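You operate a simulated robot arm through the tools that you are given. There is no shell and no other tool. Be economical: measure what you need, move in short steps, check, and stop when the job is done.

You run a simulated robot arm. Do the job below in one go: nothing can be reset, and whatever is moved stays where it is left.

## Task
Stop the brush machine and strip it for the shelf.
Fine: dial off first; head off and laid on the black bench, battery in pocket three, lid shut.

Only the result counts: the job must be done as asked and must still hold three seconds after the hand-in. Knocking over, shifting, dropping, spilling or breaking anything else fails it. Lids that push on must go on centred and level and be pressed home; caps that screw on are set level and turned clockwise until they are tight.

## Robot
A 7-joint arm with a two-finger parallel gripper on a trunk, on a base that drives. Base frame: it is fixed to the floor where the robot stands at the start and does not move with it; the origin is under the middle of the robot, x ahead of it, y to its left, z up. Readings come in mm, degrees, newtons and seconds.
With the tool pointing down near the work surface it reaches from about 360 to 780 mm from the robot's upright axis, wherever it stands. Its first joint turns from -166.0 to 166.0 degrees. Places, roughly: battery box lid [600, 1300, 1000]; black bench [700, 600, 800]; blue battery [500, 1250, 1000]; brush machine dial [500, -200, 900]; green battery [2000, 2250, 1000]; grey battery [1250, 2250, 1000]; orange battery [1250, 2000, 1000]; pocket three of the battery box [600, 1100, 900]; yellow battery [500, 1500, 1000]. Payload 3.91 kg.
The TCP is the grasp point between the finger pads, 30 mm short of the fingertips. In the tool frame z runs along the fingers and y along their closing line. The gripper opens to 110 mm. The fingers are 20 mm wide and 10 mm thick; the gripper's body (48 by 112 mm) begins 55 mm behind the TCP.
Orientation is told as [roll, pitch, yaw] about the base's x, y, z axes, in that order, counted from this pose: with the fingers straight down and closing along the base's y, the tool's x points along the base's -x, its y along +y and its z along -z.

## Interface
- The arm moves only by the tool drive_tool. Its argument "motion" is a list of rows, each a list of 7 numbers: the turn, a rotation vector about the tool's x, y, z in units of 4 degrees (1.0 is 4 degrees), then the shift along the tool's x, y, z in units of 20 mm (1.0 is 20 mm), then the gripper command, from -1 (shut) to 1 (fully open), values between in proportion. In form: [[ax, ay, az, tx, ty, tz, claw], ...]. A call has 1 to 20 rows; each row shifts and turns the commanded pose from where the row before left it, along the tool's axes as they then stand. A call with a number of a shift or a turn outside -1 to 1 is refused whole. A row lasts 0.2 s, in which the tool goes at most 50 mm and 8.6 degrees; a call with a longer step from one row to the next is refused whole, and so is a gripper value outside its range. Where a pose cannot be reached the arm comes as near as it can. A force on the tool above 90 N (or 10 N above the force at the start of the call, whichever is more), or a blocked arm, ends the call early, and 0.2 s more pass. The fingers move at their own pace (about 153 mm/s each) and stop on an object; they squeeze with about 33 N. The grip force told is the motor's: it shows also when the fingers shut on nothing. Time passes only in rows, and 0.2 s behind the last, so rows that do not move let the fingers close. The reply holds the time, the measured pose of the TCP, the force on the tool along the base axes, the opening and the grip force, in the units named above and with some noise, with the torque about the TCP (base axes, N m) and any sound that the robot's microphone picked up.
- Cameras (640 x 400 px; columns grow to the right, rows downward): "scene" is now at [0.2, 125.2, 1569.3]; the picture's right is [-0.31, -0.95, 0.00], its down [-0.67, 0.22, -0.70] and it looks along [0.67, -0.22, -0.71] (base axes); focal length 256 px, centre (320, 200). "wrist" rides on the gripper at [77, 7, -115] in the tool frame; the picture's right is [-0.09, 1.00, 0.00], its down [-0.80, -0.07, -0.59] and it looks along [-0.59, -0.05, 0.80] (tool axes); focal length 270 px, centre (320, 200). There is no depth. A picture from a camera that has moved, and an enlarged one, comes with that camera's place and axes in the base frame and with its lens.
- get_image(camera): a new picture of that camera. No time passes.
- slide_trunk(by): slides the trunk up (or, below 0, down) by that many mm; the arm and the scene camera ride with it, the base frame stays. It gives what a move gives, with no picture.
- drive_base(legs): drives the robot by 1 to 6 legs, each [ahead, turn to the left] in mm and degrees, along the robot's own axes; the way and the turn of a leg run together, so that a leg with both is an arc; at most 1500 mm and 180 degrees a leg. The arm and the cameras ride along, it lands a little off, and it stops where it bumps. It gives what a move gives.
- pan_tilt(pan, tilt): turns the head with the scene camera to pan (to the left, within 155 degrees either way) and tilt (down, from -29 to 69), counted from straight ahead of the robot. It gives what a move gives.
- zoom(camera, box): a new picture of the part [left, top, right, bottom] of that camera's present view, enlarged. No time passes.
- sign_off(): hands the job in; it is judged then, once.

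Work in short steps. Places have to be worked out from the pictures, the camera data and where the tool is seen: move nearer, look again, correct. Check each grasp and each placing, and mend what went wrong. You have 120 turns and 90 pictures in all, those below and enlarged ones among them. Open the gripper and draw the arm clear of the work before you hand the job in, unless the task says otherwise; then end with one line.

The tools are called after "Call:" by a JSON object that holds its "method" and its "body". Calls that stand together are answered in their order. drive_tool: Moves the arm, as the interface text tells. Its arguments: {"type":"object","properties":{"motion":{"type":"array"}},"required":["motion"]} The other tools are called the same way: slide_trunk (by) slides the trunk up or down; drive_base (legs) drives the base; pan_tilt (pan, tilt) turns the head that bears the scene camera; get_image (camera) takes a picture; zoom (camera, box) takes an enlarged picture of a part of a camera's view; sign_off () hands the job in.

At the start:

```text
time: 0.0
tcp_pos: [372.2, -103.2, 1254.7]
orientation: [0.0, 0.0, 0.0]
wrist_force: [-0.1, 0.0, 0.9]
torque: [-0.01, -0.02, -0.01]
grip_width: 109.7
finger_force: 0.1
trunk travel left (down, up): [-550.0, 60.0]
robot x, y, heading: [-2.8, -1.9, -0.2]
head pan, tilt: [-18.1, 45.2]
```

scene: 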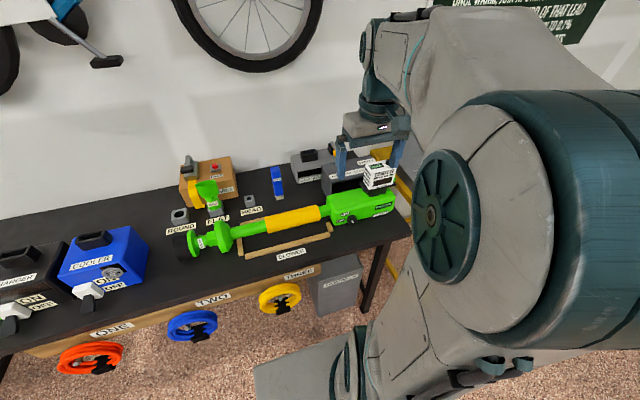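
wrist: 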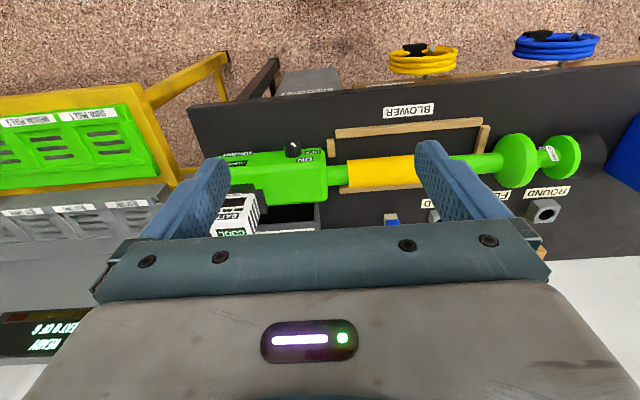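

The first pictures show the tool on the bench; I'll enlarge both views to read the labels.

Call:
{"method": "zoom", "body": {"camera": "scene", "box": [160, 130, 420, 290]}}

Call:
{"method": "zoom", "body": {"camera": "wrist", "box": [180, 90, 440, 250]}}

```text
2.46 times, centred on (290, 210) of scene
camera zoom: at [0.2, 125.2, 1569.3], right [-0.31, -0.95, 0.0], down [-0.67, 0.22, -0.7], along [0.67, -0.22, -0.71], focal length 630 px, centre (394, 175)
```

zoom: 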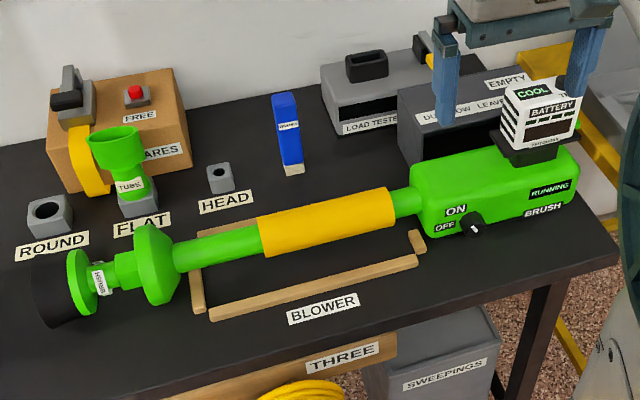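

```text
2.46 times, centred on (310, 170) of wrist
camera zoom: at [295.3, -96.7, 1369.0], right [0.09, 1.0, 0.0], down [0.8, -0.07, 0.59], along [0.59, -0.05, -0.8], focal length 665 px, centre (345, 274)
```

zoom: 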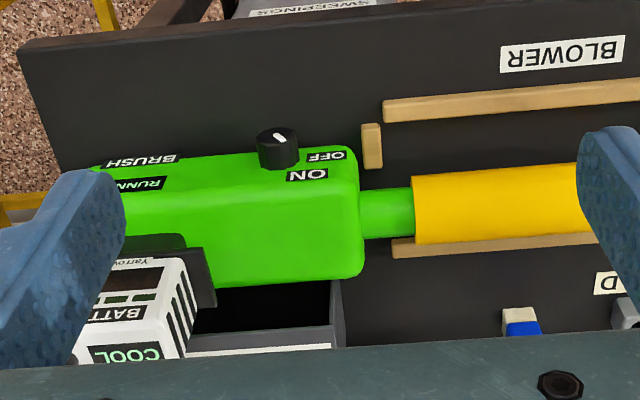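

The machine runs with a white "COOL" battery, dial by ON/OFF, and the brush head at the far left end. I'll look left at the battery box.

Call:
{"method": "pan_tilt", "body": {"pan": 45, "tilt": 35}}

Call:
{"method": "get_image", "body": {"camera": "scene"}}

Call:
{"method": "pan_tilt", "body": {"pan": 5, "tilt": 40}}

Call:
{"method": "get_image", "body": {"camera": "scene"}}

```text
time: 1.3
tcp_pos: [372.1, -102.2, 1253.8]
orientation: [0.0, 0.0, 0.0]
wrist_force: [0.3, 0.3, -0.5]
torque: [-0.01, 0.03, -0.01]
grip_width: 109.8
finger_force: 0.0
trunk travel left (down, up): [-550.0, 60.0]
robot x, y, heading: [-0.9, -1.9, -0.0]
head pan, tilt: [45.0, 35.0]
```

```text
85 pictures are left
camera scene: at [-14.6, 212.7, 1584.4], right [0.71, -0.71, 0.0], down [-0.41, -0.41, -0.82], along [0.58, 0.58, -0.57], focal length 256 px, centre (320, 200)
```

scene: 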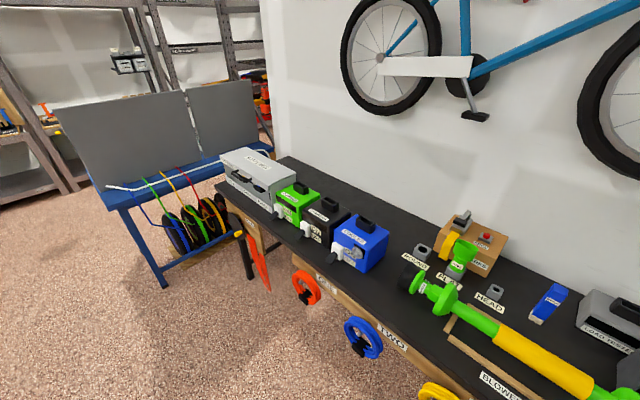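

```text
time: 2.4
tcp_pos: [372.1, -102.4, 1254.7]
orientation: [0.0, -0.1, 0.0]
wrist_force: [0.1, -0.1, 0.4]
torque: [-0.02, -0.01, 0.01]
grip_width: 109.8
finger_force: 0.0
trunk travel left (down, up): [-550.0, 60.0]
robot x, y, heading: [5.0, 6.3, 0.1]
head pan, tilt: [5.0, 40.0]
```

```text
84 pictures are left
camera scene: at [7.8, 158.0, 1576.8], right [0.09, -1.0, 0.0], down [-0.64, -0.06, -0.77], along [0.76, 0.07, -0.64], focal length 256 px, centre (320, 200)
```

scene: 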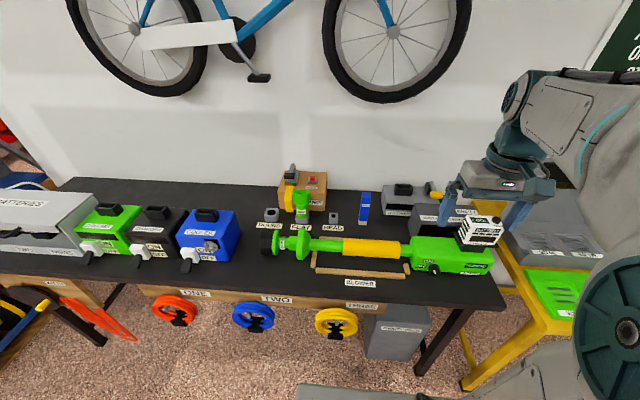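

The grey box at the left is labelled BATTERIES. Zooming on it and the machine's head end.

Call:
{"method": "zoom", "body": {"camera": "scene", "box": [0, 170, 240, 320]}}

Call:
{"method": "zoom", "body": {"camera": "scene", "box": [240, 150, 400, 250]}}

Call:
{"method": "zoom", "body": {"camera": "scene", "box": [380, 190, 540, 290]}}

```text
2.67 times, centred on (120, 245) of scene
camera zoom: at [7.8, 158.0, 1576.8], right [0.09, -1.0, 0.0], down [-0.64, -0.06, -0.77], along [0.76, 0.07, -0.64], focal length 683 px, centre (853, 80)
```

zoom: 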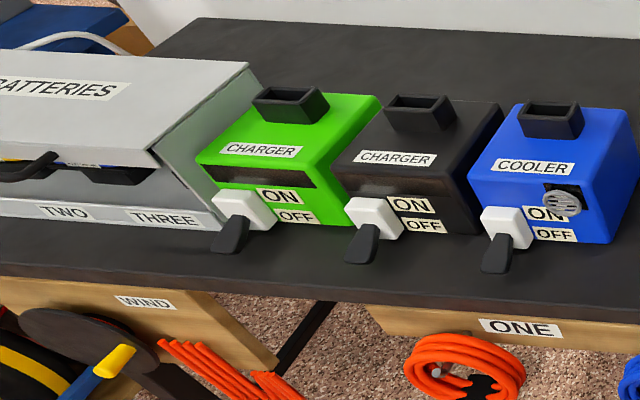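

```text
4.00 times, centred on (320, 200) of scene
camera zoom: at [7.8, 158.0, 1576.8], right [0.09, -1.0, 0.0], down [-0.64, -0.06, -0.77], along [0.76, 0.07, -0.64], focal length 1024 px, centre (320, 200)
```

zoom: 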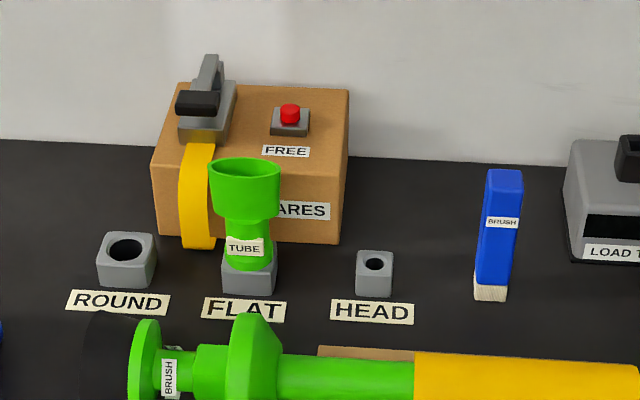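

```text
4.00 times, centred on (460, 240) of scene
camera zoom: at [7.8, 158.0, 1576.8], right [0.09, -1.0, 0.0], down [-0.64, -0.06, -0.77], along [0.76, 0.07, -0.64], focal length 1024 px, centre (-240, 40)
```

zoom: 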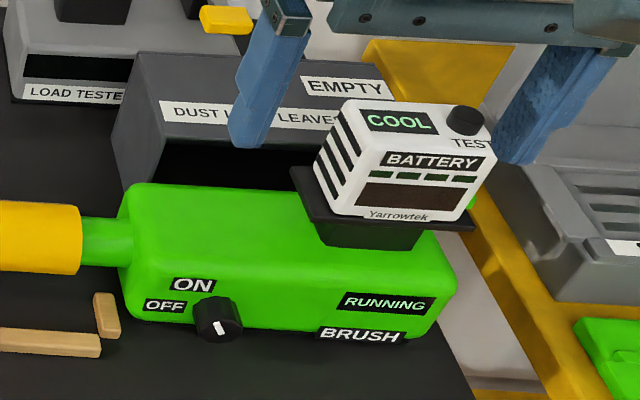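

I'll bring the wrist camera closer to the dial: shift down in front of the machine, then tilt the fingers forward by 30 degrees.

Call:
{"method": "drive_tool", "body": {"motion": [[0, 0, 0, -0.16, -0.175, 0.92, 0], [0, 0, 0, -0.16, -0.175, 0.92, 0], [0, 0, 0, -0.16, -0.175, 0.92, 0], [0, 0, 0, -0.16, -0.175, 0.92, 0], [0, 0, 0, -0.16, -0.175, 0.92, 0], [0, 0, 0, -0.16, -0.175, 0.92, 0], [0, 0, 0, -0.16, -0.175, 0.92, 0], [0, 0, 0, -0.16, -0.175, 0.92, 0], [0, 0, 0, -0.16, -0.175, 0.92, 0], [0, 0, 0, -0.16, -0.175, 0.92, 0], [0, 0, 0, -0.16, -0.175, 0.92, 0], [0, 0, 0, -0.16, -0.175, 0.92, 0], [0, 0, 0, -0.16, -0.175, 0.92, 0], [0, 0, 0, -0.16, -0.175, 0.92, 0], [0, 0, 0, -0.16, -0.175, 0.92, 0], [0, 0, 0, -0.16, -0.175, 0.92, 0]]}}

Call:
{"method": "drive_tool", "body": {"motion": [[0, -0.94, 0, 0, 0, 0, 0], [0, -0.94, 0, 0, 0, 0, 0], [0, -0.94, 0, 0, 0, 0, 0], [0, -0.94, 0, 0, 0, 0, 0], [0, -0.94, 0, 0, 0, 0, 0], [0, -0.94, 0, 0, 0, 0, 0], [0, -0.94, 0, 0, 0, 0, 0], [0, -0.94, 0, 0, 0, 0, 0]]}}

Call:
{"method": "get_image", "body": {"camera": "wrist"}}

```text
time: 5.8
tcp_pos: [423.3, -158.6, 960.0]
orientation: [-0.1, 0.1, 0.0]
wrist_force: [-0.6, 0.9, -0.5]
torque: [-0.02, 0.02, -0.02]
grip_width: 54.9
finger_force: 0.1
trunk travel left (down, up): [-550.0, 60.0]
robot x, y, heading: [-0.0, -2.5, -0.2]
head pan, tilt: [5.0, 40.0]
```

```text
time: 7.6
tcp_pos: [422.4, -159.4, 960.5]
orientation: [0.1, -30.3, 0.0]
wrist_force: [0.0, -1.3, -0.1]
torque: [-0.01, 0.0, 0.0]
grip_width: 55.1
finger_force: 0.0
trunk travel left (down, up): [-550.0, 60.0]
robot x, y, heading: [-4.1, -0.7, -0.0]
head pan, tilt: [5.0, 40.0]
```

```text
80 pictures are left
camera wrist: at [299.3, -153.3, 1021.3], right [0.08, 1.0, 0.04], down [0.39, -0.07, 0.92], along [0.92, -0.05, -0.4], focal length 270 px, centre (320, 200)
```

wrist: 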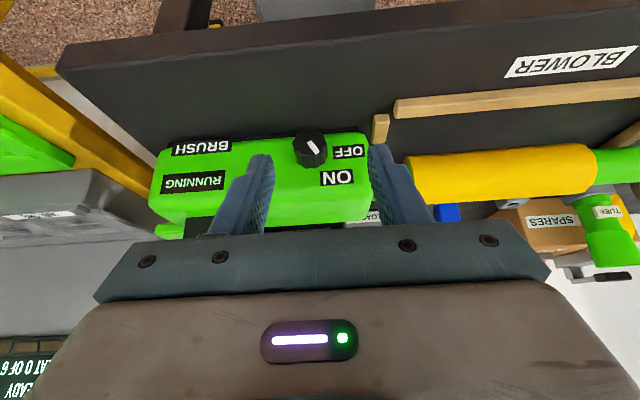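

Call:
{"method": "zoom", "body": {"camera": "wrist", "box": [240, 110, 400, 210]}}

```text
4.00 times, centred on (320, 160) of wrist
camera zoom: at [299.3, -153.3, 1021.3], right [0.08, 1.0, 0.04], down [0.39, -0.07, 0.92], along [0.92, -0.05, -0.4], focal length 1081 px, centre (320, 360)
```

zoom: 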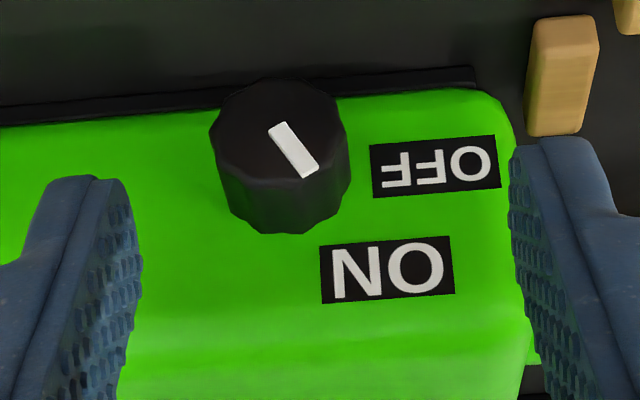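

Pointer is at ON; triangulated knob face centre is about (536, -173, 853), axis along x, so OFF is a counter-clockwise turn of about 50-60°. I move to a pre-grasp: tilt to 50°, roll +25° about base x.

Call:
{"method": "drive_tool", "body": {"motion": [[0, -1, 0, 0, 0, 0, 0], [0, -1, 0, 0, 0, 0, 0], [0, -1, 0, 0, 0, 0, 0], [0, -1, 0, 0, 0, 0, 0], [0, -1, 0, 0, 0, 0, 0], [0, 0, 0, 0.098, -0.336, 0.887, 0], [0, 0, 0, 0.098, -0.336, 0.887, 0], [0, 0, 0, 0.098, -0.336, 0.887, 0], [0, 0, 0, 0.098, -0.336, 0.887, 0], [0, 0, 0, 0.098, -0.336, 0.887, 0], [-0.574, 0, 0.684, 0, 0, 0, 0], [-0.574, 0, 0.684, 0, 0, 0, 0], [-0.574, 0, 0.684, 0, 0, 0, 0], [-0.574, 0, 0.684, 0, 0, 0, 0], [-0.574, 0, 0.684, 0, 0, 0, 0], [-0.574, 0, 0.684, 0, 0, 0, 0], [-0.574, 0, 0.684, 0, 0, 0, 0]]}}

Call:
{"method": "get_image", "body": {"camera": "wrist"}}

Call:
{"method": "get_image", "body": {"camera": "scene"}}

```text
time: 11.2
tcp_pos: [503.2, -205.8, 895.5]
orientation: [36.1, -44.0, -26.7]
wrist_force: [-0.7, 0.3, -0.4]
torque: [-0.01, -0.02, -0.02]
grip_width: 55.2
finger_force: 0.0
out of reach, approached as far as the arm can: row 3, 4, 5
trunk travel left (down, up): [-550.0, 60.0]
robot x, y, heading: [-2.6, 1.6, -0.2]
head pan, tilt: [5.0, 40.0]
```

```text
78 pictures are left
camera wrist: at [365.6, -207.4, 911.4], right [0.06, 0.87, 0.48], down [0.06, -0.49, 0.87], along [1.0, -0.02, -0.08], focal length 270 px, centre (320, 200)
```

wrist: 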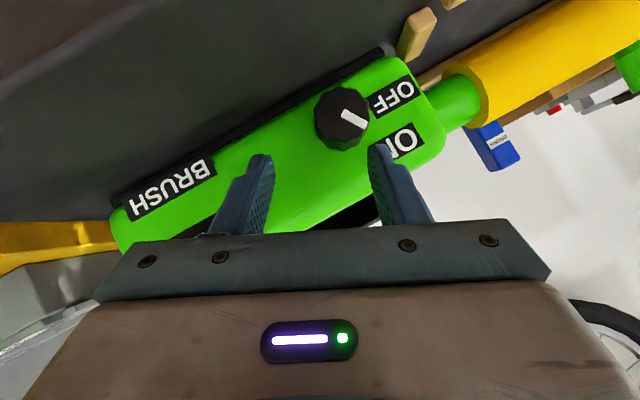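

```text
77 pictures are left
camera scene: at [7.7, 157.4, 1576.9], right [0.09, -1.0, 0.0], down [-0.64, -0.06, -0.77], along [0.76, 0.07, -0.64], focal length 256 px, centre (320, 200)
```

scene: 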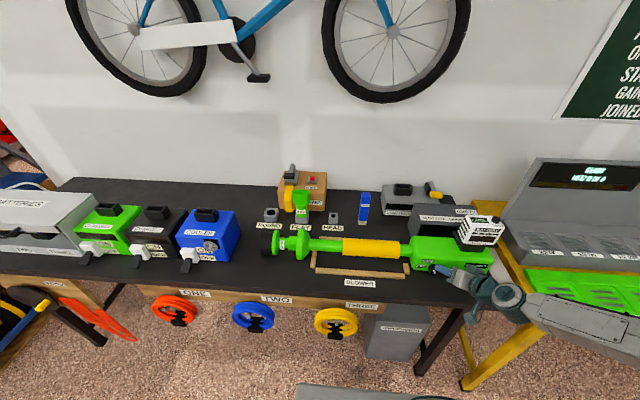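

Tool axes as planned; knob centre re-estimated (536,-173,855). Aligning and advancing around the knob, open.

Call:
{"method": "drive_tool", "body": {"motion": [[0, 0, 0, 0.73, 0.63, 0, 0], [0, 0, 0, 0, 0, 0.785, 0], [0, 0, 0, 0, 0, 0.785, 0], [0, 0, 0, 0, 0, 0.785, 0]]}}

Call:
{"method": "get_image", "body": {"camera": "wrist"}}

```text
time: 12.2
tcp_pos: [527.4, -176.9, 865.6]
orientation: [36.1, -44.1, -26.9]
wrist_force: [-1.8, -1.3, 0.2]
torque: [0.07, -0.1, 0.02]
grip_width: 54.3
finger_force: 0.2
trunk travel left (down, up): [-550.0, 60.0]
robot x, y, heading: [-1.5, -0.4, -0.3]
head pan, tilt: [5.0, 40.0]
```

```text
76 pictures are left
camera wrist: at [390.6, -178.8, 880.6], right [0.06, 0.87, 0.48], down [0.06, -0.49, 0.87], along [1.0, -0.02, -0.08], focal length 270 px, centre (320, 200)
```

wrist: 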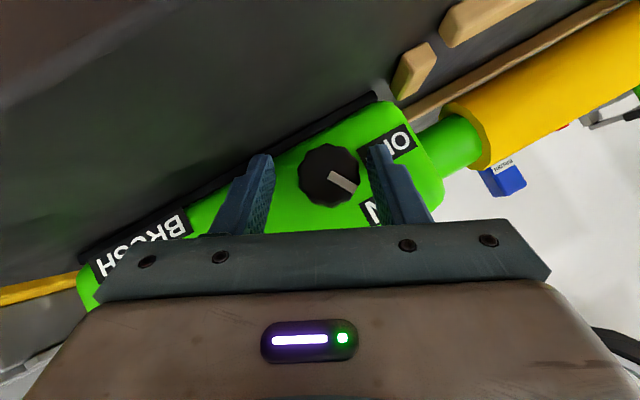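

Fingers straddle the knob. Closing, then turning counter-clockwise ~52° about base -x while holding the knob axis.

Call:
{"method": "drive_tool", "body": {"motion": [[0, 0, 0, 0, 0.05, 0, -1], [0, 0, 0, 0, 0.05, 0, -1], [0, 0, 0, 0, 0, 0, -1], [0.643, 0, -0.766, 0, 0.038, 0, -1], [0.643, 0, -0.766, 0, 0.038, 0, -1], [0.643, 0, -0.766, 0, 0.038, 0, -1], [0.643, 0, -0.766, 0, 0.038, 0, -1], [0.643, 0, -0.766, 0, 0.038, 0, -1], [0.643, 0, -0.766, 0, 0.038, 0, -1], [0.643, 0, -0.766, 0, 0.038, 0, -1], [0.643, 0, -0.766, 0, 0.038, 0, -1], [0.643, 0, -0.766, 0, 0.038, 0, -1], [0.643, 0, -0.766, 0, 0.038, 0, -1], [0.643, 0, -0.766, 0, 0.038, 0, -1], [0.643, 0, -0.766, 0, 0.038, 0, -1], [0.643, 0, -0.766, 0, 0.038, 0, -1]]}}

Call:
{"method": "get_image", "body": {"camera": "wrist"}}

```text
time: 15.6
tcp_pos: [530.7, -166.4, 865.3]
orientation: [-38.4, -43.3, 28.3]
wrist_force: [0.4, -12.5, 8.6]
torque: [-0.11, 0.48, -0.44]
grip_width: 33.5
finger_force: 32.1
trunk travel left (down, up): [-550.0, 60.0]
robot x, y, heading: [-0.7, 0.3, -0.2]
head pan, tilt: [5.0, 40.0]
```

```text
75 pictures are left
camera wrist: at [392.7, -155.1, 874.6], right [0.06, 0.92, -0.39], down [0.06, 0.39, 0.92], along [1.0, -0.08, -0.03], focal length 270 px, centre (320, 200)
```

wrist: 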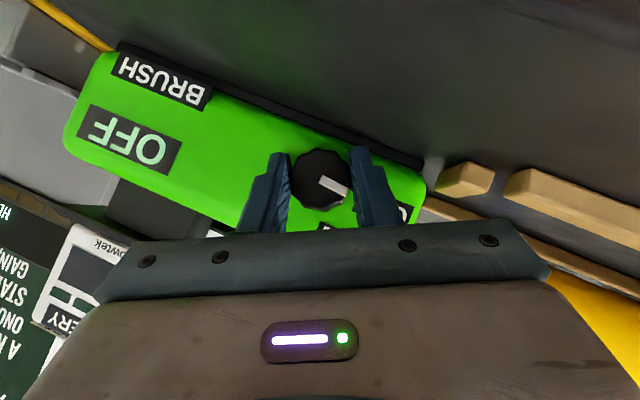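

The display now reads OFF. Release, back off, and un-roll.

Call:
{"method": "drive_tool", "body": {"motion": [[0, 0, 0, 0, 0, 0, 0.2], [0, 0, 0, 0, 0, 0, 0.2], [0, 0, 0, 0, 0, -1, 0.2], [0, 0, 0, 0, 0, -1, 0.2], [0, 0, 0, 0, 0, -1, 0.2], [0, 0, 0, 0, 0, -1, 0.2], [-0.643, 0, 0.766, 0, 0, 0, 0.2], [-0.643, 0, 0.766, 0, 0, 0, 0.2], [-0.643, 0, 0.766, 0, 0, 0, 0.2], [-0.643, 0, 0.766, 0, 0, 0, 0.2], [-0.643, 0, 0.766, 0, 0, 0, 0.2], [-0.643, 0, 0.766, 0, 0, 0, 0.2], [-0.643, 0, 0.766, 0, 0, 0, 0.2]]}}

Call:
{"method": "get_image", "body": {"camera": "wrist"}}

```text
time: 18.4
tcp_pos: [476.2, -143.5, 908.4]
orientation: [1.8, -50.1, -1.4]
wrist_force: [-0.2, 1.2, -0.1]
torque: [-0.01, 0.02, 0.01]
grip_width: 66.0
finger_force: 0.0
out of reach, approached as far as the arm can: row 6
trunk travel left (down, up): [-550.0, 60.0]
robot x, y, heading: [0.5, 3.5, 0.1]
head pan, tilt: [5.0, 40.0]
```

```text
74 pictures are left
camera wrist: at [338.8, -138.2, 922.6], right [0.06, 0.99, 0.09], down [0.06, -0.09, 0.99], along [1.0, -0.05, -0.06], focal length 270 px, centre (320, 200)
```

wrist: 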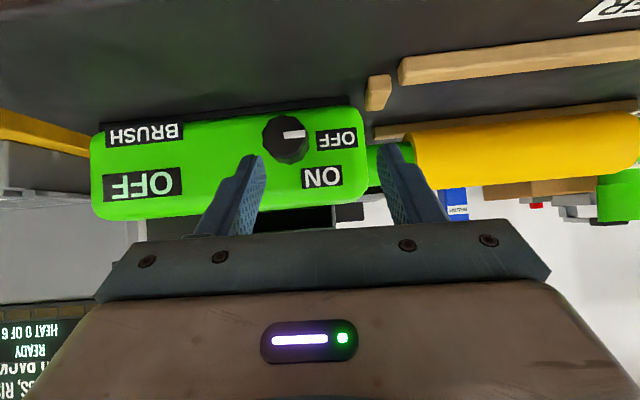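

Dial sits at OFF. Straighten the tool up and lift while turning to the head end.

Call:
{"method": "drive_tool", "body": {"motion": [[0, 0.96, 0, 0, 0, -0.3, 0.2], [0, 0.96, 0, 0, 0, -0.3, 0.2], [0, 0.96, 0, 0, 0, -0.3, 0.2], [0, 0.96, 0, 0, 0, -0.3, 0.2], [0, 0.96, 0, 0, 0, -0.3, 0.2], [0, 0.96, 0, 0, 0, -0.3, 0.2], [0, 0.96, 0, 0, 0, -0.3, 0.2], [0, 0.96, 0, 0, 0, -0.3, 0.2], [0, 0.96, 0, 0, 0, -0.3, 0.2], [0, 0.96, 0, 0, 0, -0.5, 0.2], [0, 0.96, 0, 0, 0, -0.5, 0.2], [0, 0.96, 0, 0, 0, -1, 0.2], [0, 0.96, 0, 0, 0, -1, 0.2], [0, 0, 0, 0, 0, -1, 0.2], [0, 0, 0, 0, 0, -1, 0.2], [0, 0, 0, 0, 0, -1, 0.2], [0, 0, 0, 0, 0, -1, 0.2], [0, 0, 0, 0, 0, -1, 0.2]]}}

Call:
{"method": "zoom", "body": {"camera": "scene", "box": [240, 200, 400, 300]}}

```text
time: 22.2
tcp_pos: [437.2, -146.7, 1109.6]
orientation: [1.1, -0.1, 0.0]
wrist_force: [0.3, 0.2, 0.7]
torque: [0.0, -0.01, -0.01]
grip_width: 66.0
finger_force: 0.1
trunk travel left (down, up): [-550.0, 60.0]
robot x, y, heading: [2.2, -0.7, 0.0]
head pan, tilt: [5.0, 40.0]
```

```text
4.00 times, centred on (320, 250) of scene
camera zoom: at [7.6, 158.1, 1576.8], right [0.09, -1.0, 0.0], down [-0.64, -0.06, -0.77], along [0.76, 0.07, -0.64], focal length 1024 px, centre (320, 0)
```

zoom: 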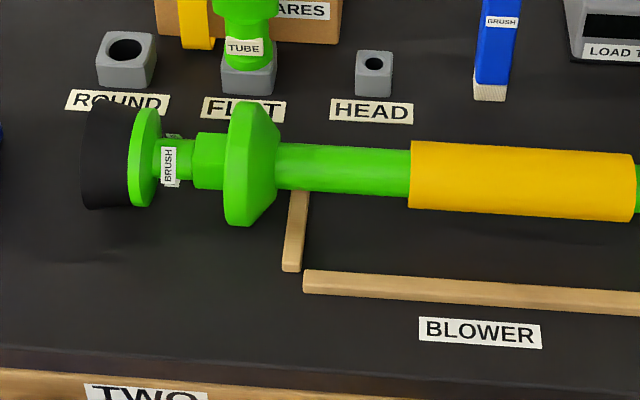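

Head's neck lies around (608, 350, 865). Moving the wrist camera over there.

Call:
{"method": "drive_tool", "body": {"motion": [[0, 0, 0, -0.15, 1, 0, 0.2], [0, 0, 0, -0.15, 1, 0, 0.2], [0, 0, 0, -0.15, 1, 0, 0.2], [0, 0, 0, -0.15, 1, 0, 0.2], [0, 0, 0, -0.15, 1, 0, 0.2], [0, 0, 0, -0.15, 1, 0, 0.2], [0, 0, 0, -0.15, 1, 0, 0.2], [0, 0, 0, -0.15, 1, 0, 0.2], [0, 0, 0, -0.15, 1, 0, 0.2], [0, 0, 0, -0.15, 1, 0, 0.2], [0, 0, 0, -0.15, 1, 0, 0.2], [0, 0, 0, -0.15, 1, 0, 0.2], [0, 0, 0, -0.15, 1, 0, 0.2], [0, 0, 0, -0.15, 1, 0, 0.2], [0, 0, 0, -0.15, 1, 0, 0.2], [0, 0, 0, -0.15, 1, 0, 0.2], [0, 0, 0, -0.15, 1, 0, 0.2], [0, 0, 0, -0.15, 1, 0, 0.2], [0, 0, 0, -0.15, 1, 0, 0.2], [0, 0, 0, -0.15, 1, 0, 0.2]]}}

Call:
{"method": "drive_tool", "body": {"motion": [[0, 0, 0, 0, 1, 0.8, 0.2], [0, 0, 0, 0, 1, 0.8, 0.2], [0, 0, 0, 0, 1, 0.8, 0.2], [0, 0, 0, 0, 1, 0.8, 0.2], [0, 0, 0, 0, 0, 0.8, 0.2], [0, 0, 0, 0, 0, 0.8, 0.2], [0, 0, 0, 0, 0, 0.8, 0.2]]}}

Call:
{"method": "get_image", "body": {"camera": "wrist"}}

Call:
{"method": "zoom", "body": {"camera": "wrist", "box": [200, 60, 440, 210]}}

```text
time: 26.4
tcp_pos: [495.9, 253.5, 1119.2]
orientation: [1.0, -0.1, 0.0]
wrist_force: [-0.5, -0.5, 0.0]
torque: [0.0, 0.01, 0.0]
grip_width: 65.8
finger_force: 0.0
trunk travel left (down, up): [-550.0, 60.0]
robot x, y, heading: [0.4, -1.4, 0.1]
head pan, tilt: [5.0, 40.0]
```

```text
time: 28.0
tcp_pos: [497.7, 333.8, 1007.0]
orientation: [1.1, -0.2, 0.0]
wrist_force: [-0.7, 0.4, -0.6]
torque: [-0.01, 0.01, 0.03]
grip_width: 66.2
finger_force: 0.0
trunk travel left (down, up): [-550.0, 60.0]
robot x, y, heading: [-0.4, -0.8, -0.3]
head pan, tilt: [5.0, 40.0]
```

```text
72 pictures are left
camera wrist: at [420.7, 337.3, 1121.6], right [0.09, 1.0, 0.02], down [0.8, -0.08, 0.6], along [0.59, -0.04, -0.8], focal length 270 px, centre (320, 200)
```

wrist: 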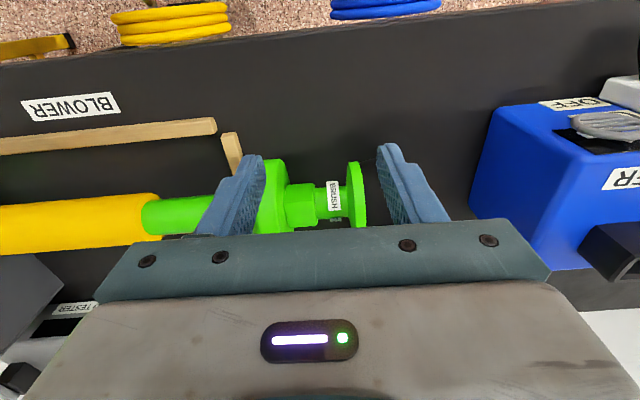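

```text
2.67 times, centred on (320, 135) of wrist
camera zoom: at [420.7, 337.3, 1121.6], right [0.09, 1.0, 0.02], down [0.8, -0.08, 0.6], along [0.59, -0.04, -0.8], focal length 721 px, centre (320, 373)
```

zoom: 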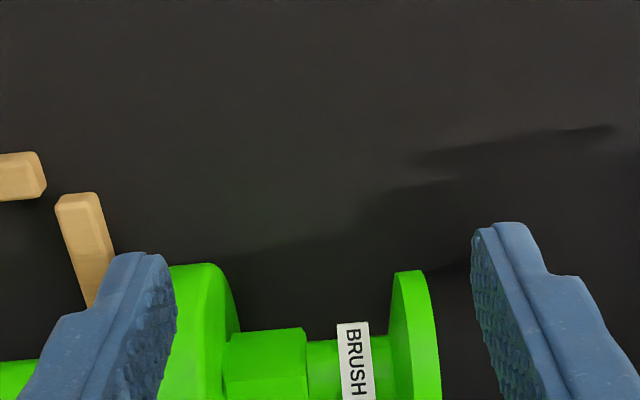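

I need a side view of the coupling; backing off, lowering and tilting.

Call:
{"method": "drive_tool", "body": {"motion": [[0, 0, 0, 0.8, 0.1, 0, 0.2], [0, 0, 0, 0.8, 0.1, 0, 0.2], [0, 0, 0, 0.8, 0.1, 0, 0.2], [0, 0, 0, 0.8, 0.1, 0, 0.2], [0, 0, 0, 0, 0, 0.9, 0.2], [0, 0, 0, 0, 0, 0.9, 0.2], [0, 0, 0, 0, 0, 0.9, 0.2], [0, 0, 0, 0, 0, 0.9, 0.2], [0, -1, 0, 0, 0, 0, 0.2], [0, -1, 0, 0, 0, 0, 0.2], [0, -1, 0, 0, 0, 0, 0.2], [0, -1, 0, 0, 0, 0, 0.2], [0, -1, 0, 0, 0, 0, 0.2], [0, -1, 0, 0, 0, 0, 0.2], [0, -1, 0, 0, 0, 0, 0.2], [0, -1, 0, 0, 0, 0, 0.2], [0, -1, 0, 0, 0, 0, 0.2], [0, -1, 0, 0, 0, 0, 0.2]]}}

Call:
{"method": "zoom", "body": {"camera": "wrist", "box": [160, 50, 480, 250]}}

```text
time: 31.8
tcp_pos: [430.4, 344.1, 934.6]
orientation: [1.4, -40.2, -0.9]
wrist_force: [0.6, 0.5, -0.8]
torque: [0.02, -0.05, -0.01]
grip_width: 66.1
finger_force: 0.1
trunk travel left (down, up): [-550.0, 60.0]
robot x, y, heading: [-1.0, -0.5, 0.0]
head pan, tilt: [5.0, 40.0]
```

```text
2.00 times, centred on (320, 150) of wrist
camera zoom: at [299.7, 349.5, 973.5], right [0.07, 0.99, 0.08], down [0.23, -0.09, 0.97], along [0.97, -0.05, -0.23], focal length 541 px, centre (320, 300)
```

zoom: 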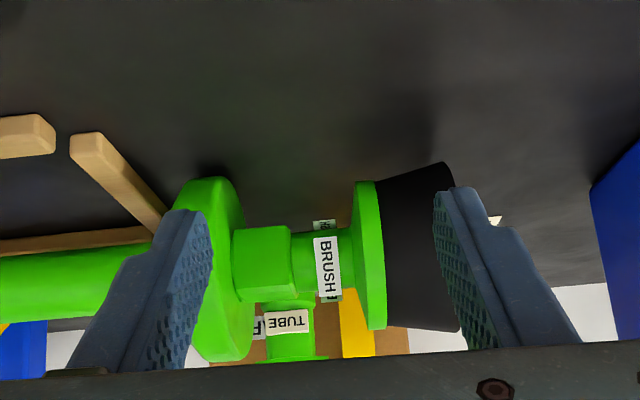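

Call:
{"method": "zoom", "body": {"camera": "wrist", "box": [260, 120, 380, 220]}}

Call:
{"method": "zoom", "body": {"camera": "scene", "box": [250, 220, 320, 264]}}

```text
4.00 times, centred on (320, 170) of wrist
camera zoom: at [299.7, 349.5, 973.5], right [0.07, 0.99, 0.08], down [0.23, -0.09, 0.97], along [0.97, -0.05, -0.23], focal length 1081 px, centre (320, 320)
```

zoom: 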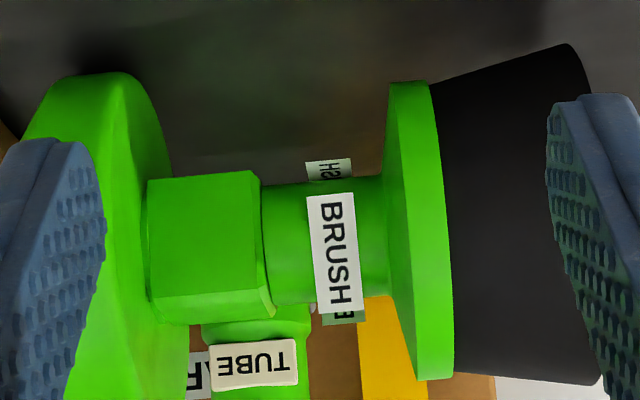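

```text
9.09 times, centred on (285, 242) of scene
camera zoom: at [7.4, 158.6, 1576.8], right [0.09, -1.0, 0.0], down [-0.64, -0.06, -0.77], along [0.76, 0.07, -0.64], focal length 2327 px, centre (638, -182)
```

zoom: 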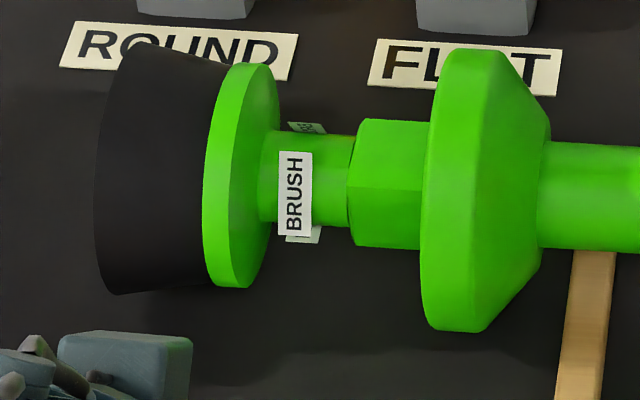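

Head neck judged at about (594, 339, 882), sitting plugged into the square socket. I straighten the tool, rise, and yaw +90° so that the fingers close along x around the neck.

Call:
{"method": "drive_tool", "body": {"motion": [[0, 1, 0, 0, 0, -0.4, 0.2], [0, 1, 0, 0, 0, -0.4, 0.2], [0, 1, 0, 0, 0, -0.4, 0.2], [0, 1, 0, 0, 0, -0.4, 0.2], [0, 1, 0, 0, 0, -0.4, 0.2], [0, 1, 0, 0, 0, -0.4, 0.2], [0, 1, 0, 0, 0, -0.4, 0.2], [0, 1, 0, 0, 0, -0.4, 0.2], [0, 1, 0, 0, 0, -0.4, 0.2], [0, 1, 0, 0, 0, -0.4, 0.2], [0, 0, -1, 0, 0, 0, 0.2], [0, 0, -1, 0, 0, 0, 0.2], [0, 0, -1, 0, 0, 0, 0.2], [0, 0, -1, 0, 0, 0, 0.2], [0, 0, -1, 0, 0, 0, 0.2], [0, 0, -1, 0, 0, 0, 0.2], [0, 0, -1, 0, 0, 0, 0.2], [0, 0, -1, 0, 0, 0, 0.2]]}}

Call:
{"method": "drive_tool", "body": {"motion": [[0, 0, -1, 0, 0, 0, 0.2], [0, 0, -1, 0, 0, 0, 0.2], [0, 0, -1, 0, 0, 0, 0.2], [0, 0, -1, 0, 0, 0, 0.2], [0, 0, -1, 0, 0, 0, 0.2], [0, 0, -1, 0, 0, 0, 0.2], [0, 0, -1, 0, 0, 0, 0.2], [0, 0, -1, 0, 0, 0, 0.2], [0, 0, -1, 0, 0, 0, 0.2], [0, 0, -1, 0, 0, 0, 0.2], [0, 0, -1, 0, 0, 0, 0.2], [0, 0, -1, 0, 0, 0, 0.2], [0, 0, -1, 0, 0, 0, 0.2], [0, 0, -1, 0, 0, 0, 0.2], [0, 0, -0.5, 0, 0, 0, 0.2]]}}

Call:
{"method": "get_image", "body": {"camera": "wrist"}}

```text
time: 35.6
tcp_pos: [403.1, 343.2, 1007.4]
orientation: [0.8, -0.7, 32.1]
wrist_force: [-0.7, 0.6, 0.9]
torque: [0.0, -0.02, 0.0]
grip_width: 66.2
finger_force: 0.1
trunk travel left (down, up): [-550.0, 60.0]
robot x, y, heading: [-2.5, 0.2, 0.1]
head pan, tilt: [5.0, 40.0]
```

```text
time: 38.8
tcp_pos: [404.2, 343.7, 1008.2]
orientation: [-0.3, -1.1, 90.0]
wrist_force: [-0.8, -0.6, -0.8]
torque: [0.03, -0.02, -0.02]
grip_width: 65.8
finger_force: 0.0
trunk travel left (down, up): [-550.0, 60.0]
robot x, y, heading: [-2.7, -1.6, -0.1]
head pan, tilt: [5.0, 40.0]
```

```text
67 pictures are left
camera wrist: at [397.0, 262.5, 1121.5], right [-1.0, 0.09, 0.0], down [0.07, 0.79, 0.61], along [0.05, 0.61, -0.79], focal length 270 px, centre (320, 200)
```

wrist: 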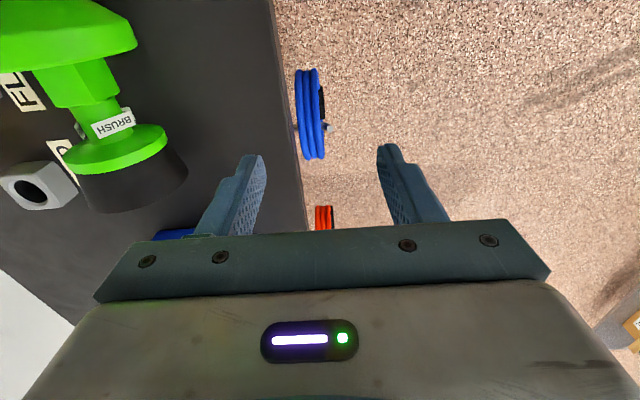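

Neck re-estimated (595, 340, 882). Moving above it at z≈968, correcting the small tilt.

Call:
{"method": "drive_tool", "body": {"motion": [[0, 0.28, 0, 0.02, -0.955, 0.2, 0.3], [0, 0, 0, 0.02, -0.955, 0.2, 0.3], [0, 0, 0, 0.02, -0.955, 0.2, 0.3], [0, 0, 0, 0.02, -0.955, 0.2, 0.3], [0, 0, 0, 0.02, -0.955, 0.2, 0.3], [0, 0, 0, 0.02, -0.955, 0.2, 0.3], [0, 0, 0, 0.02, -0.955, 0.2, 0.3], [0, 0, 0, 0.02, -0.955, 0.2, 0.3], [0, 0, 0, 0.02, -0.955, 0.2, 0.3], [0, 0, 0, 0.02, -0.955, 0.2, 0.3]]}}

Call:
{"method": "get_image", "body": {"camera": "wrist"}}

Call:
{"method": "zoom", "body": {"camera": "scene", "box": [200, 170, 360, 270]}}

```text
time: 41.0
tcp_pos: [594.7, 337.9, 969.3]
orientation: [-0.1, 0.1, 90.0]
wrist_force: [-0.8, 0.0, -0.1]
torque: [-0.02, -0.01, 0.0]
grip_width: 71.1
finger_force: 0.1
trunk travel left (down, up): [-550.0, 60.0]
robot x, y, heading: [-1.2, -2.9, -0.0]
head pan, tilt: [5.0, 40.0]
```

```text
66 pictures are left
camera wrist: at [588.3, 259.6, 1083.6], right [-1.0, 0.09, 0.0], down [0.07, 0.8, 0.59], along [0.05, 0.59, -0.81], focal length 270 px, centre (320, 200)
```

wrist: 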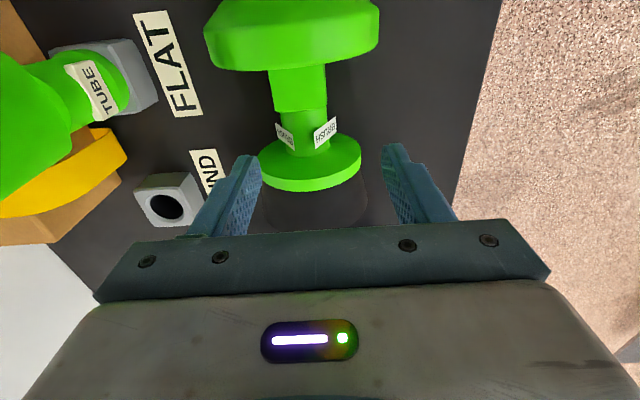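

```text
4.00 times, centred on (280, 220) of scene
camera zoom: at [8.3, 158.2, 1576.8], right [0.09, -1.0, 0.0], down [-0.64, -0.06, -0.77], along [0.76, 0.07, -0.64], focal length 1024 px, centre (480, 120)
```

zoom: 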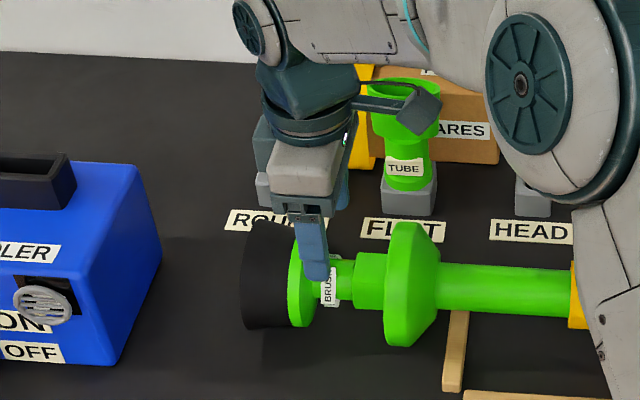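

Fingers appear 13 mm short in x (neck at x≈608); y fits. Correct and descend to z≈895.

Call:
{"method": "drive_tool", "body": {"motion": [[0, 0, 0, 0, -0.65, 0, 0.3], [0, 0, 0, 0, 0, 0.9, 0.3], [0, 0, 0, 0, 0, 0.9, 0.3], [0, 0, 0, 0, 0, 0.9, 0.3], [0, 0, 0, 0, 0, 0.9, 0.3]]}}

Call:
{"method": "get_image", "body": {"camera": "wrist"}}

Call:
{"method": "zoom", "body": {"camera": "scene", "box": [240, 200, 340, 262]}}

```text
time: 42.2
tcp_pos: [608.0, 338.2, 895.8]
orientation: [-0.1, 0.1, 90.0]
wrist_force: [0.0, 0.3, 0.2]
torque: [0.0, 0.04, 0.02]
grip_width: 71.3
finger_force: 0.1
trunk travel left (down, up): [-550.0, 60.0]
robot x, y, heading: [-1.5, 4.2, 0.2]
head pan, tilt: [5.0, 40.0]
```

```text
64 pictures are left
camera wrist: at [601.0, 260.5, 1010.8], right [-1.0, 0.09, 0.0], down [0.07, 0.8, 0.59], along [0.05, 0.59, -0.81], focal length 270 px, centre (320, 200)
```

wrist: 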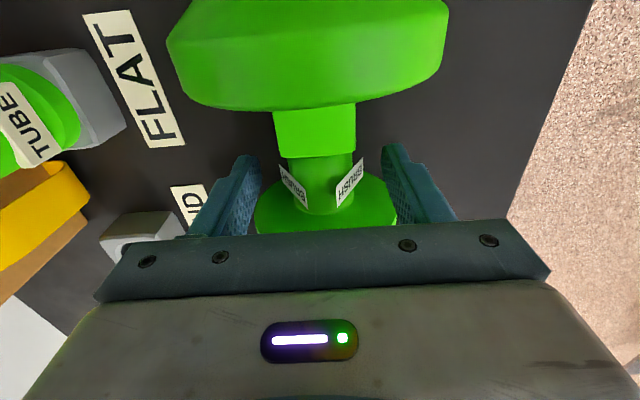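

```text
6.40 times, centred on (290, 231) of scene
camera zoom: at [8.0, 158.2, 1576.8], right [0.09, -1.0, 0.0], down [-0.64, -0.06, -0.77], along [0.76, 0.07, -0.64], focal length 1638 px, centre (512, 2)
```

zoom: 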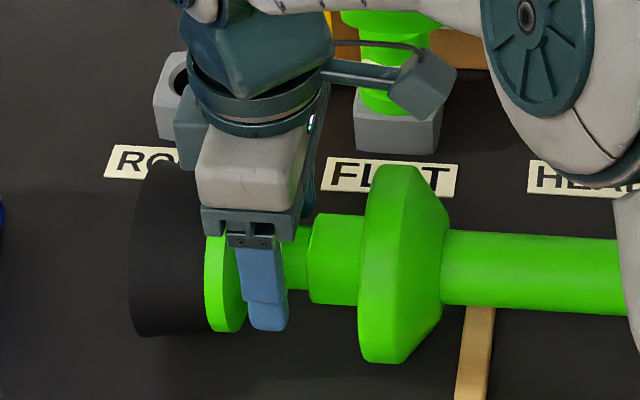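

Fingers straddle the neck well. Close, and pull gently along +y.

Call:
{"method": "drive_tool", "body": {"motion": [[0, 0, 0, 0, 0, 0, -1], [0, 0, 0, 0, 0, 0, -1], [0, 0, 0, 0, 0, 0, -1]]}}

Call:
{"method": "drive_tool", "body": {"motion": [[0, 0, 0, -0.15, 0, 0, -1], [0, 0, 0, -0.15, 0, 0, -1], [0, 0, 0, -0.15, 0, 0, -1]]}}

Call:
{"method": "get_image", "body": {"camera": "wrist"}}

```text
time: 43.0
tcp_pos: [607.0, 338.3, 896.6]
orientation: [-0.3, -0.1, 90.0]
wrist_force: [0.8, -1.2, 0.0]
torque: [-0.01, 0.0, 0.74]
grip_width: 34.3
finger_force: 33.2
trunk travel left (down, up): [-550.0, 60.0]
robot x, y, heading: [0.8, 1.0, 0.1]
head pan, tilt: [5.0, 40.0]
```

```text
time: 43.8
tcp_pos: [606.5, 349.1, 896.9]
orientation: [-0.2, 0.0, 89.9]
wrist_force: [0.8, 0.9, -1.0]
torque: [0.03, -0.14, -0.45]
grip_width: 34.1
finger_force: 33.2
trunk travel left (down, up): [-550.0, 60.0]
robot x, y, heading: [2.0, -3.0, 0.1]
head pan, tilt: [5.0, 40.0]
```

```text
62 pictures are left
camera wrist: at [600.2, 270.1, 1011.0], right [-1.0, 0.09, 0.0], down [0.07, 0.8, 0.59], along [0.05, 0.59, -0.8], focal length 270 px, centre (320, 200)
```

wrist: 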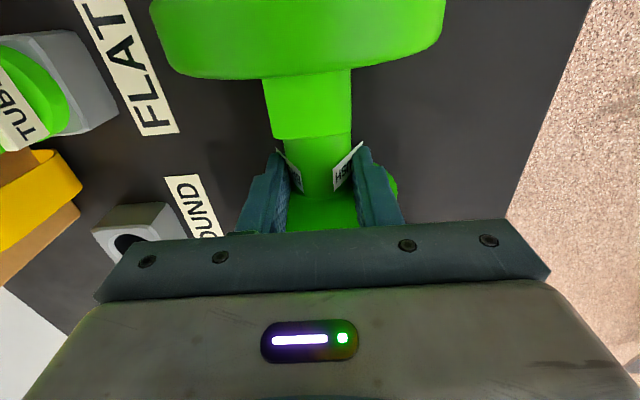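

The fingers slid along the neck (labels moved with the machine). I'll pull a bit further so the fingers press on the plate, and read force.

Call:
{"method": "drive_tool", "body": {"motion": [[0, 0, 0, -0.2, 0, 0, -1], [0, 0, 0, -0.2, 0, 0, -1]]}}

Call:
{"method": "get_image", "body": {"camera": "wrist"}}

```text
time: 44.4
tcp_pos: [607.4, 355.5, 895.8]
orientation: [-0.1, 0.0, 90.0]
wrist_force: [-1.5, 1.3, 0.7]
torque: [0.04, 0.2, 0.21]
grip_width: 34.3
finger_force: 32.9
trunk travel left (down, up): [-550.0, 60.0]
robot x, y, heading: [1.4, 1.0, -0.1]
head pan, tilt: [5.0, 40.0]
```

```text
61 pictures are left
camera wrist: at [600.5, 278.1, 1010.7], right [-1.0, 0.09, 0.0], down [0.07, 0.8, 0.59], along [0.05, 0.59, -0.8], focal length 270 px, centre (320, 200)
```

wrist: 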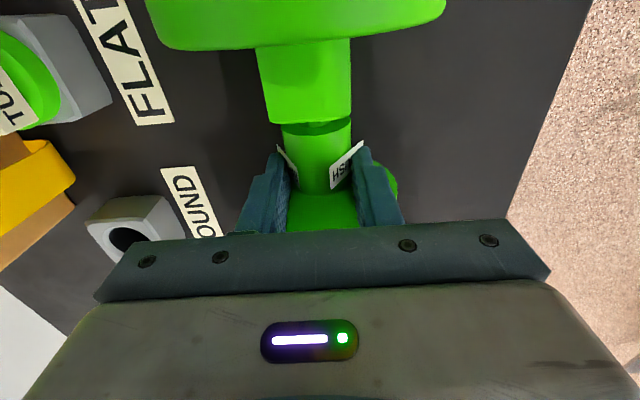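

The head is now sliding out of the socket. Continue pulling.

Call:
{"method": "drive_tool", "body": {"motion": [[0, 0, 0, -0.4, 0, 0, -1], [0, 0, 0, -0.4, 0, 0, -1], [0, 0, 0, -0.4, 0, 0, -1], [0, 0, 0, -0.4, 0, 0, -1], [0, 0, 0, -0.4, 0, 0, -1]]}}

Call:
{"method": "get_image", "body": {"camera": "wrist"}}

Call:
{"method": "zoom", "body": {"camera": "scene", "box": [180, 180, 340, 280]}}

```text
time: 45.6
tcp_pos: [607.6, 396.3, 895.9]
orientation: [-0.2, -0.1, 90.0]
wrist_force: [0.2, -0.2, 0.4]
torque: [-0.02, 0.02, -0.01]
grip_width: 33.7
finger_force: 32.8
trunk travel left (down, up): [-550.0, 60.0]
robot x, y, heading: [-1.3, 1.1, 0.1]
head pan, tilt: [5.0, 40.0]
```

```text
60 pictures are left
camera wrist: at [601.5, 318.0, 1011.2], right [-1.0, 0.09, 0.0], down [0.07, 0.8, 0.59], along [0.05, 0.59, -0.8], focal length 270 px, centre (320, 200)
```

wrist: 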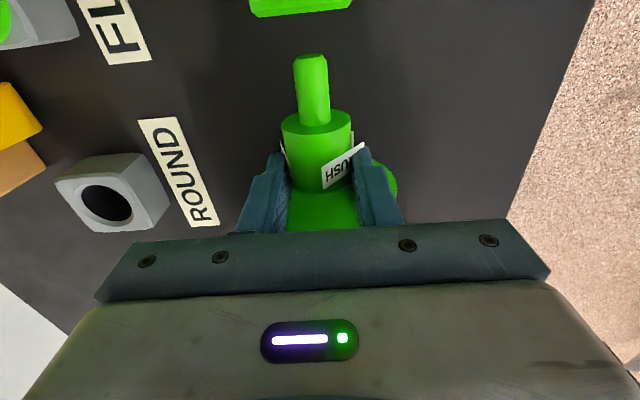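

```text
4.00 times, centred on (260, 230) of scene
camera zoom: at [8.0, 158.3, 1576.8], right [0.09, -1.0, 0.0], down [-0.64, -0.06, -0.77], along [0.76, 0.07, -0.64], focal length 1024 px, centre (560, 80)
```

zoom: 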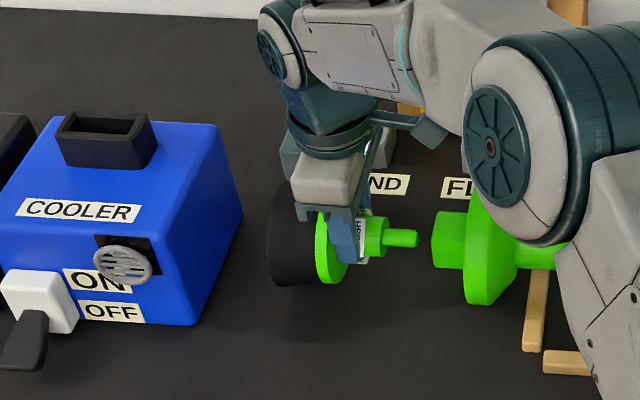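

Head is off. Move 12 mm further, tilt ~13° so plate and brush rims both meet the bench, and lower most of the way.

Call:
{"method": "drive_tool", "body": {"motion": [[0, 0, 0, -0.6, 0, 0, -1], [0, -0.81, 0, 0, 0, 0, -1], [0, -0.81, 0, 0, 0, 0, -1], [0, -0.81, 0, 0, 0, 0, -1], [0, -0.81, 0, 0, 0, 0, -1], [0, 0, 0, 0, 0, 0.3, -1], [0, 0, 0, 0, 0, 0.3, -1], [0, 0, 0, 0, 0, 0.15, -1]]}}

Call:
{"method": "zoom", "body": {"camera": "scene", "box": [200, 210, 320, 285]}}

```text
time: 47.4
tcp_pos: [607.9, 410.5, 885.3]
orientation: [-0.4, -13.1, 90.0]
wrist_force: [2.1, -2.4, 17.4]
torque: [0.3, -0.15, -0.03]
grip_width: 33.5
finger_force: 32.9
trunk travel left (down, up): [-550.0, 60.0]
robot x, y, heading: [-2.3, -1.1, 0.1]
head pan, tilt: [5.0, 40.0]
```

```text
5.33 times, centred on (260, 248) of scene
camera zoom: at [6.6, 156.6, 1577.3], right [0.09, -1.0, 0.0], down [-0.64, -0.05, -0.77], along [0.76, 0.07, -0.64], focal length 1365 px, centre (640, -53)
```

zoom: 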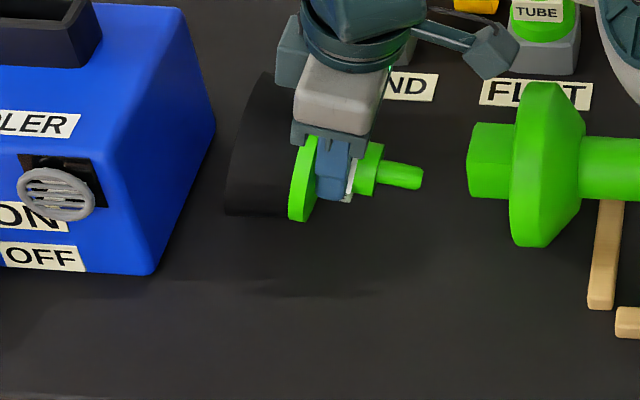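

17 N contact with torque suggesting the plate rim touches first; I ease the tilt back by degrees.

Call:
{"method": "drive_tool", "body": {"motion": [[0, 0.4, 0, 0, 0, 0, -1], [0, 0.4, 0, 0, 0, 0, -1], [0, 0, 0, 0, 0, 0, -1]]}}

```text
time: 48.2
tcp_pos: [607.5, 411.7, 884.2]
orientation: [-0.4, -9.8, 90.0]
wrist_force: [10.3, 5.1, 22.1]
torque: [0.93, -0.56, -0.2]
grip_width: 33.7
finger_force: 33.3
trunk travel left (down, up): [-550.0, 60.0]
robot x, y, heading: [-3.1, 0.3, 0.1]
head pan, tilt: [5.0, 40.0]
```

Now both rims bear (resultant ~42 mm out). Release by partial opening and look.

Call:
{"method": "drive_tool", "body": {"motion": [[0, 0, 0, 0, 0, -0.05, -0.3], [0, 0, 0, 0, 0, 0, -0.1], [0, 0, 0, 0, 0, 0, -0.1], [0, 0, 0, 0, 0, 0, -0.1]]}}

Call:
{"method": "get_image", "body": {"camera": "wrist"}}

Call:
{"method": "zoom", "body": {"camera": "scene", "box": [200, 210, 320, 285]}}

```text
time: 49.2
tcp_pos: [608.1, 410.5, 883.0]
orientation: [-0.1, -9.7, 89.9]
wrist_force: [0.2, -0.3, -0.6]
torque: [0.01, -0.02, 0.0]
grip_width: 49.5
finger_force: 0.0
trunk travel left (down, up): [-550.0, 60.0]
robot x, y, heading: [2.5, 2.4, 0.1]
head pan, tilt: [5.0, 40.0]
```

```text
57 pictures are left
camera wrist: at [601.1, 314.7, 983.2], right [-1.0, 0.09, 0.01], down [0.07, 0.69, 0.72], along [0.05, 0.72, -0.69], focal length 270 px, centre (320, 200)
```

wrist: 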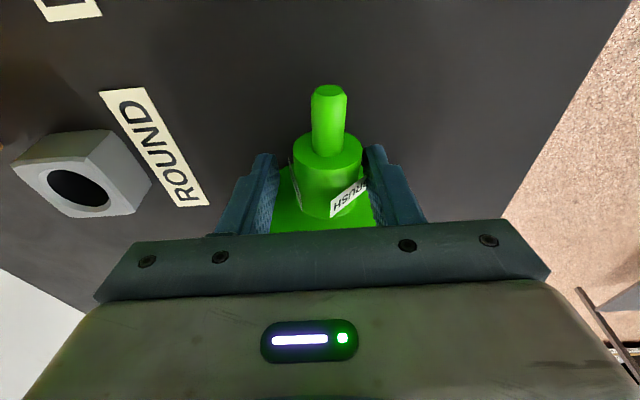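

```text
5.33 times, centred on (260, 248) of scene
camera zoom: at [7.9, 158.2, 1576.8], right [0.09, -1.0, 0.0], down [-0.64, -0.06, -0.77], along [0.76, 0.07, -0.64], focal length 1365 px, centre (640, -53)
```

zoom: 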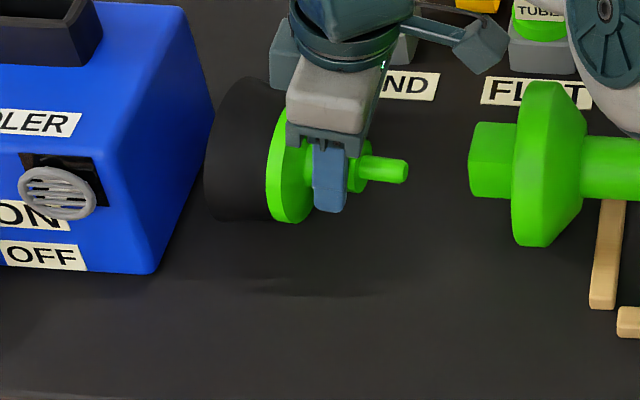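

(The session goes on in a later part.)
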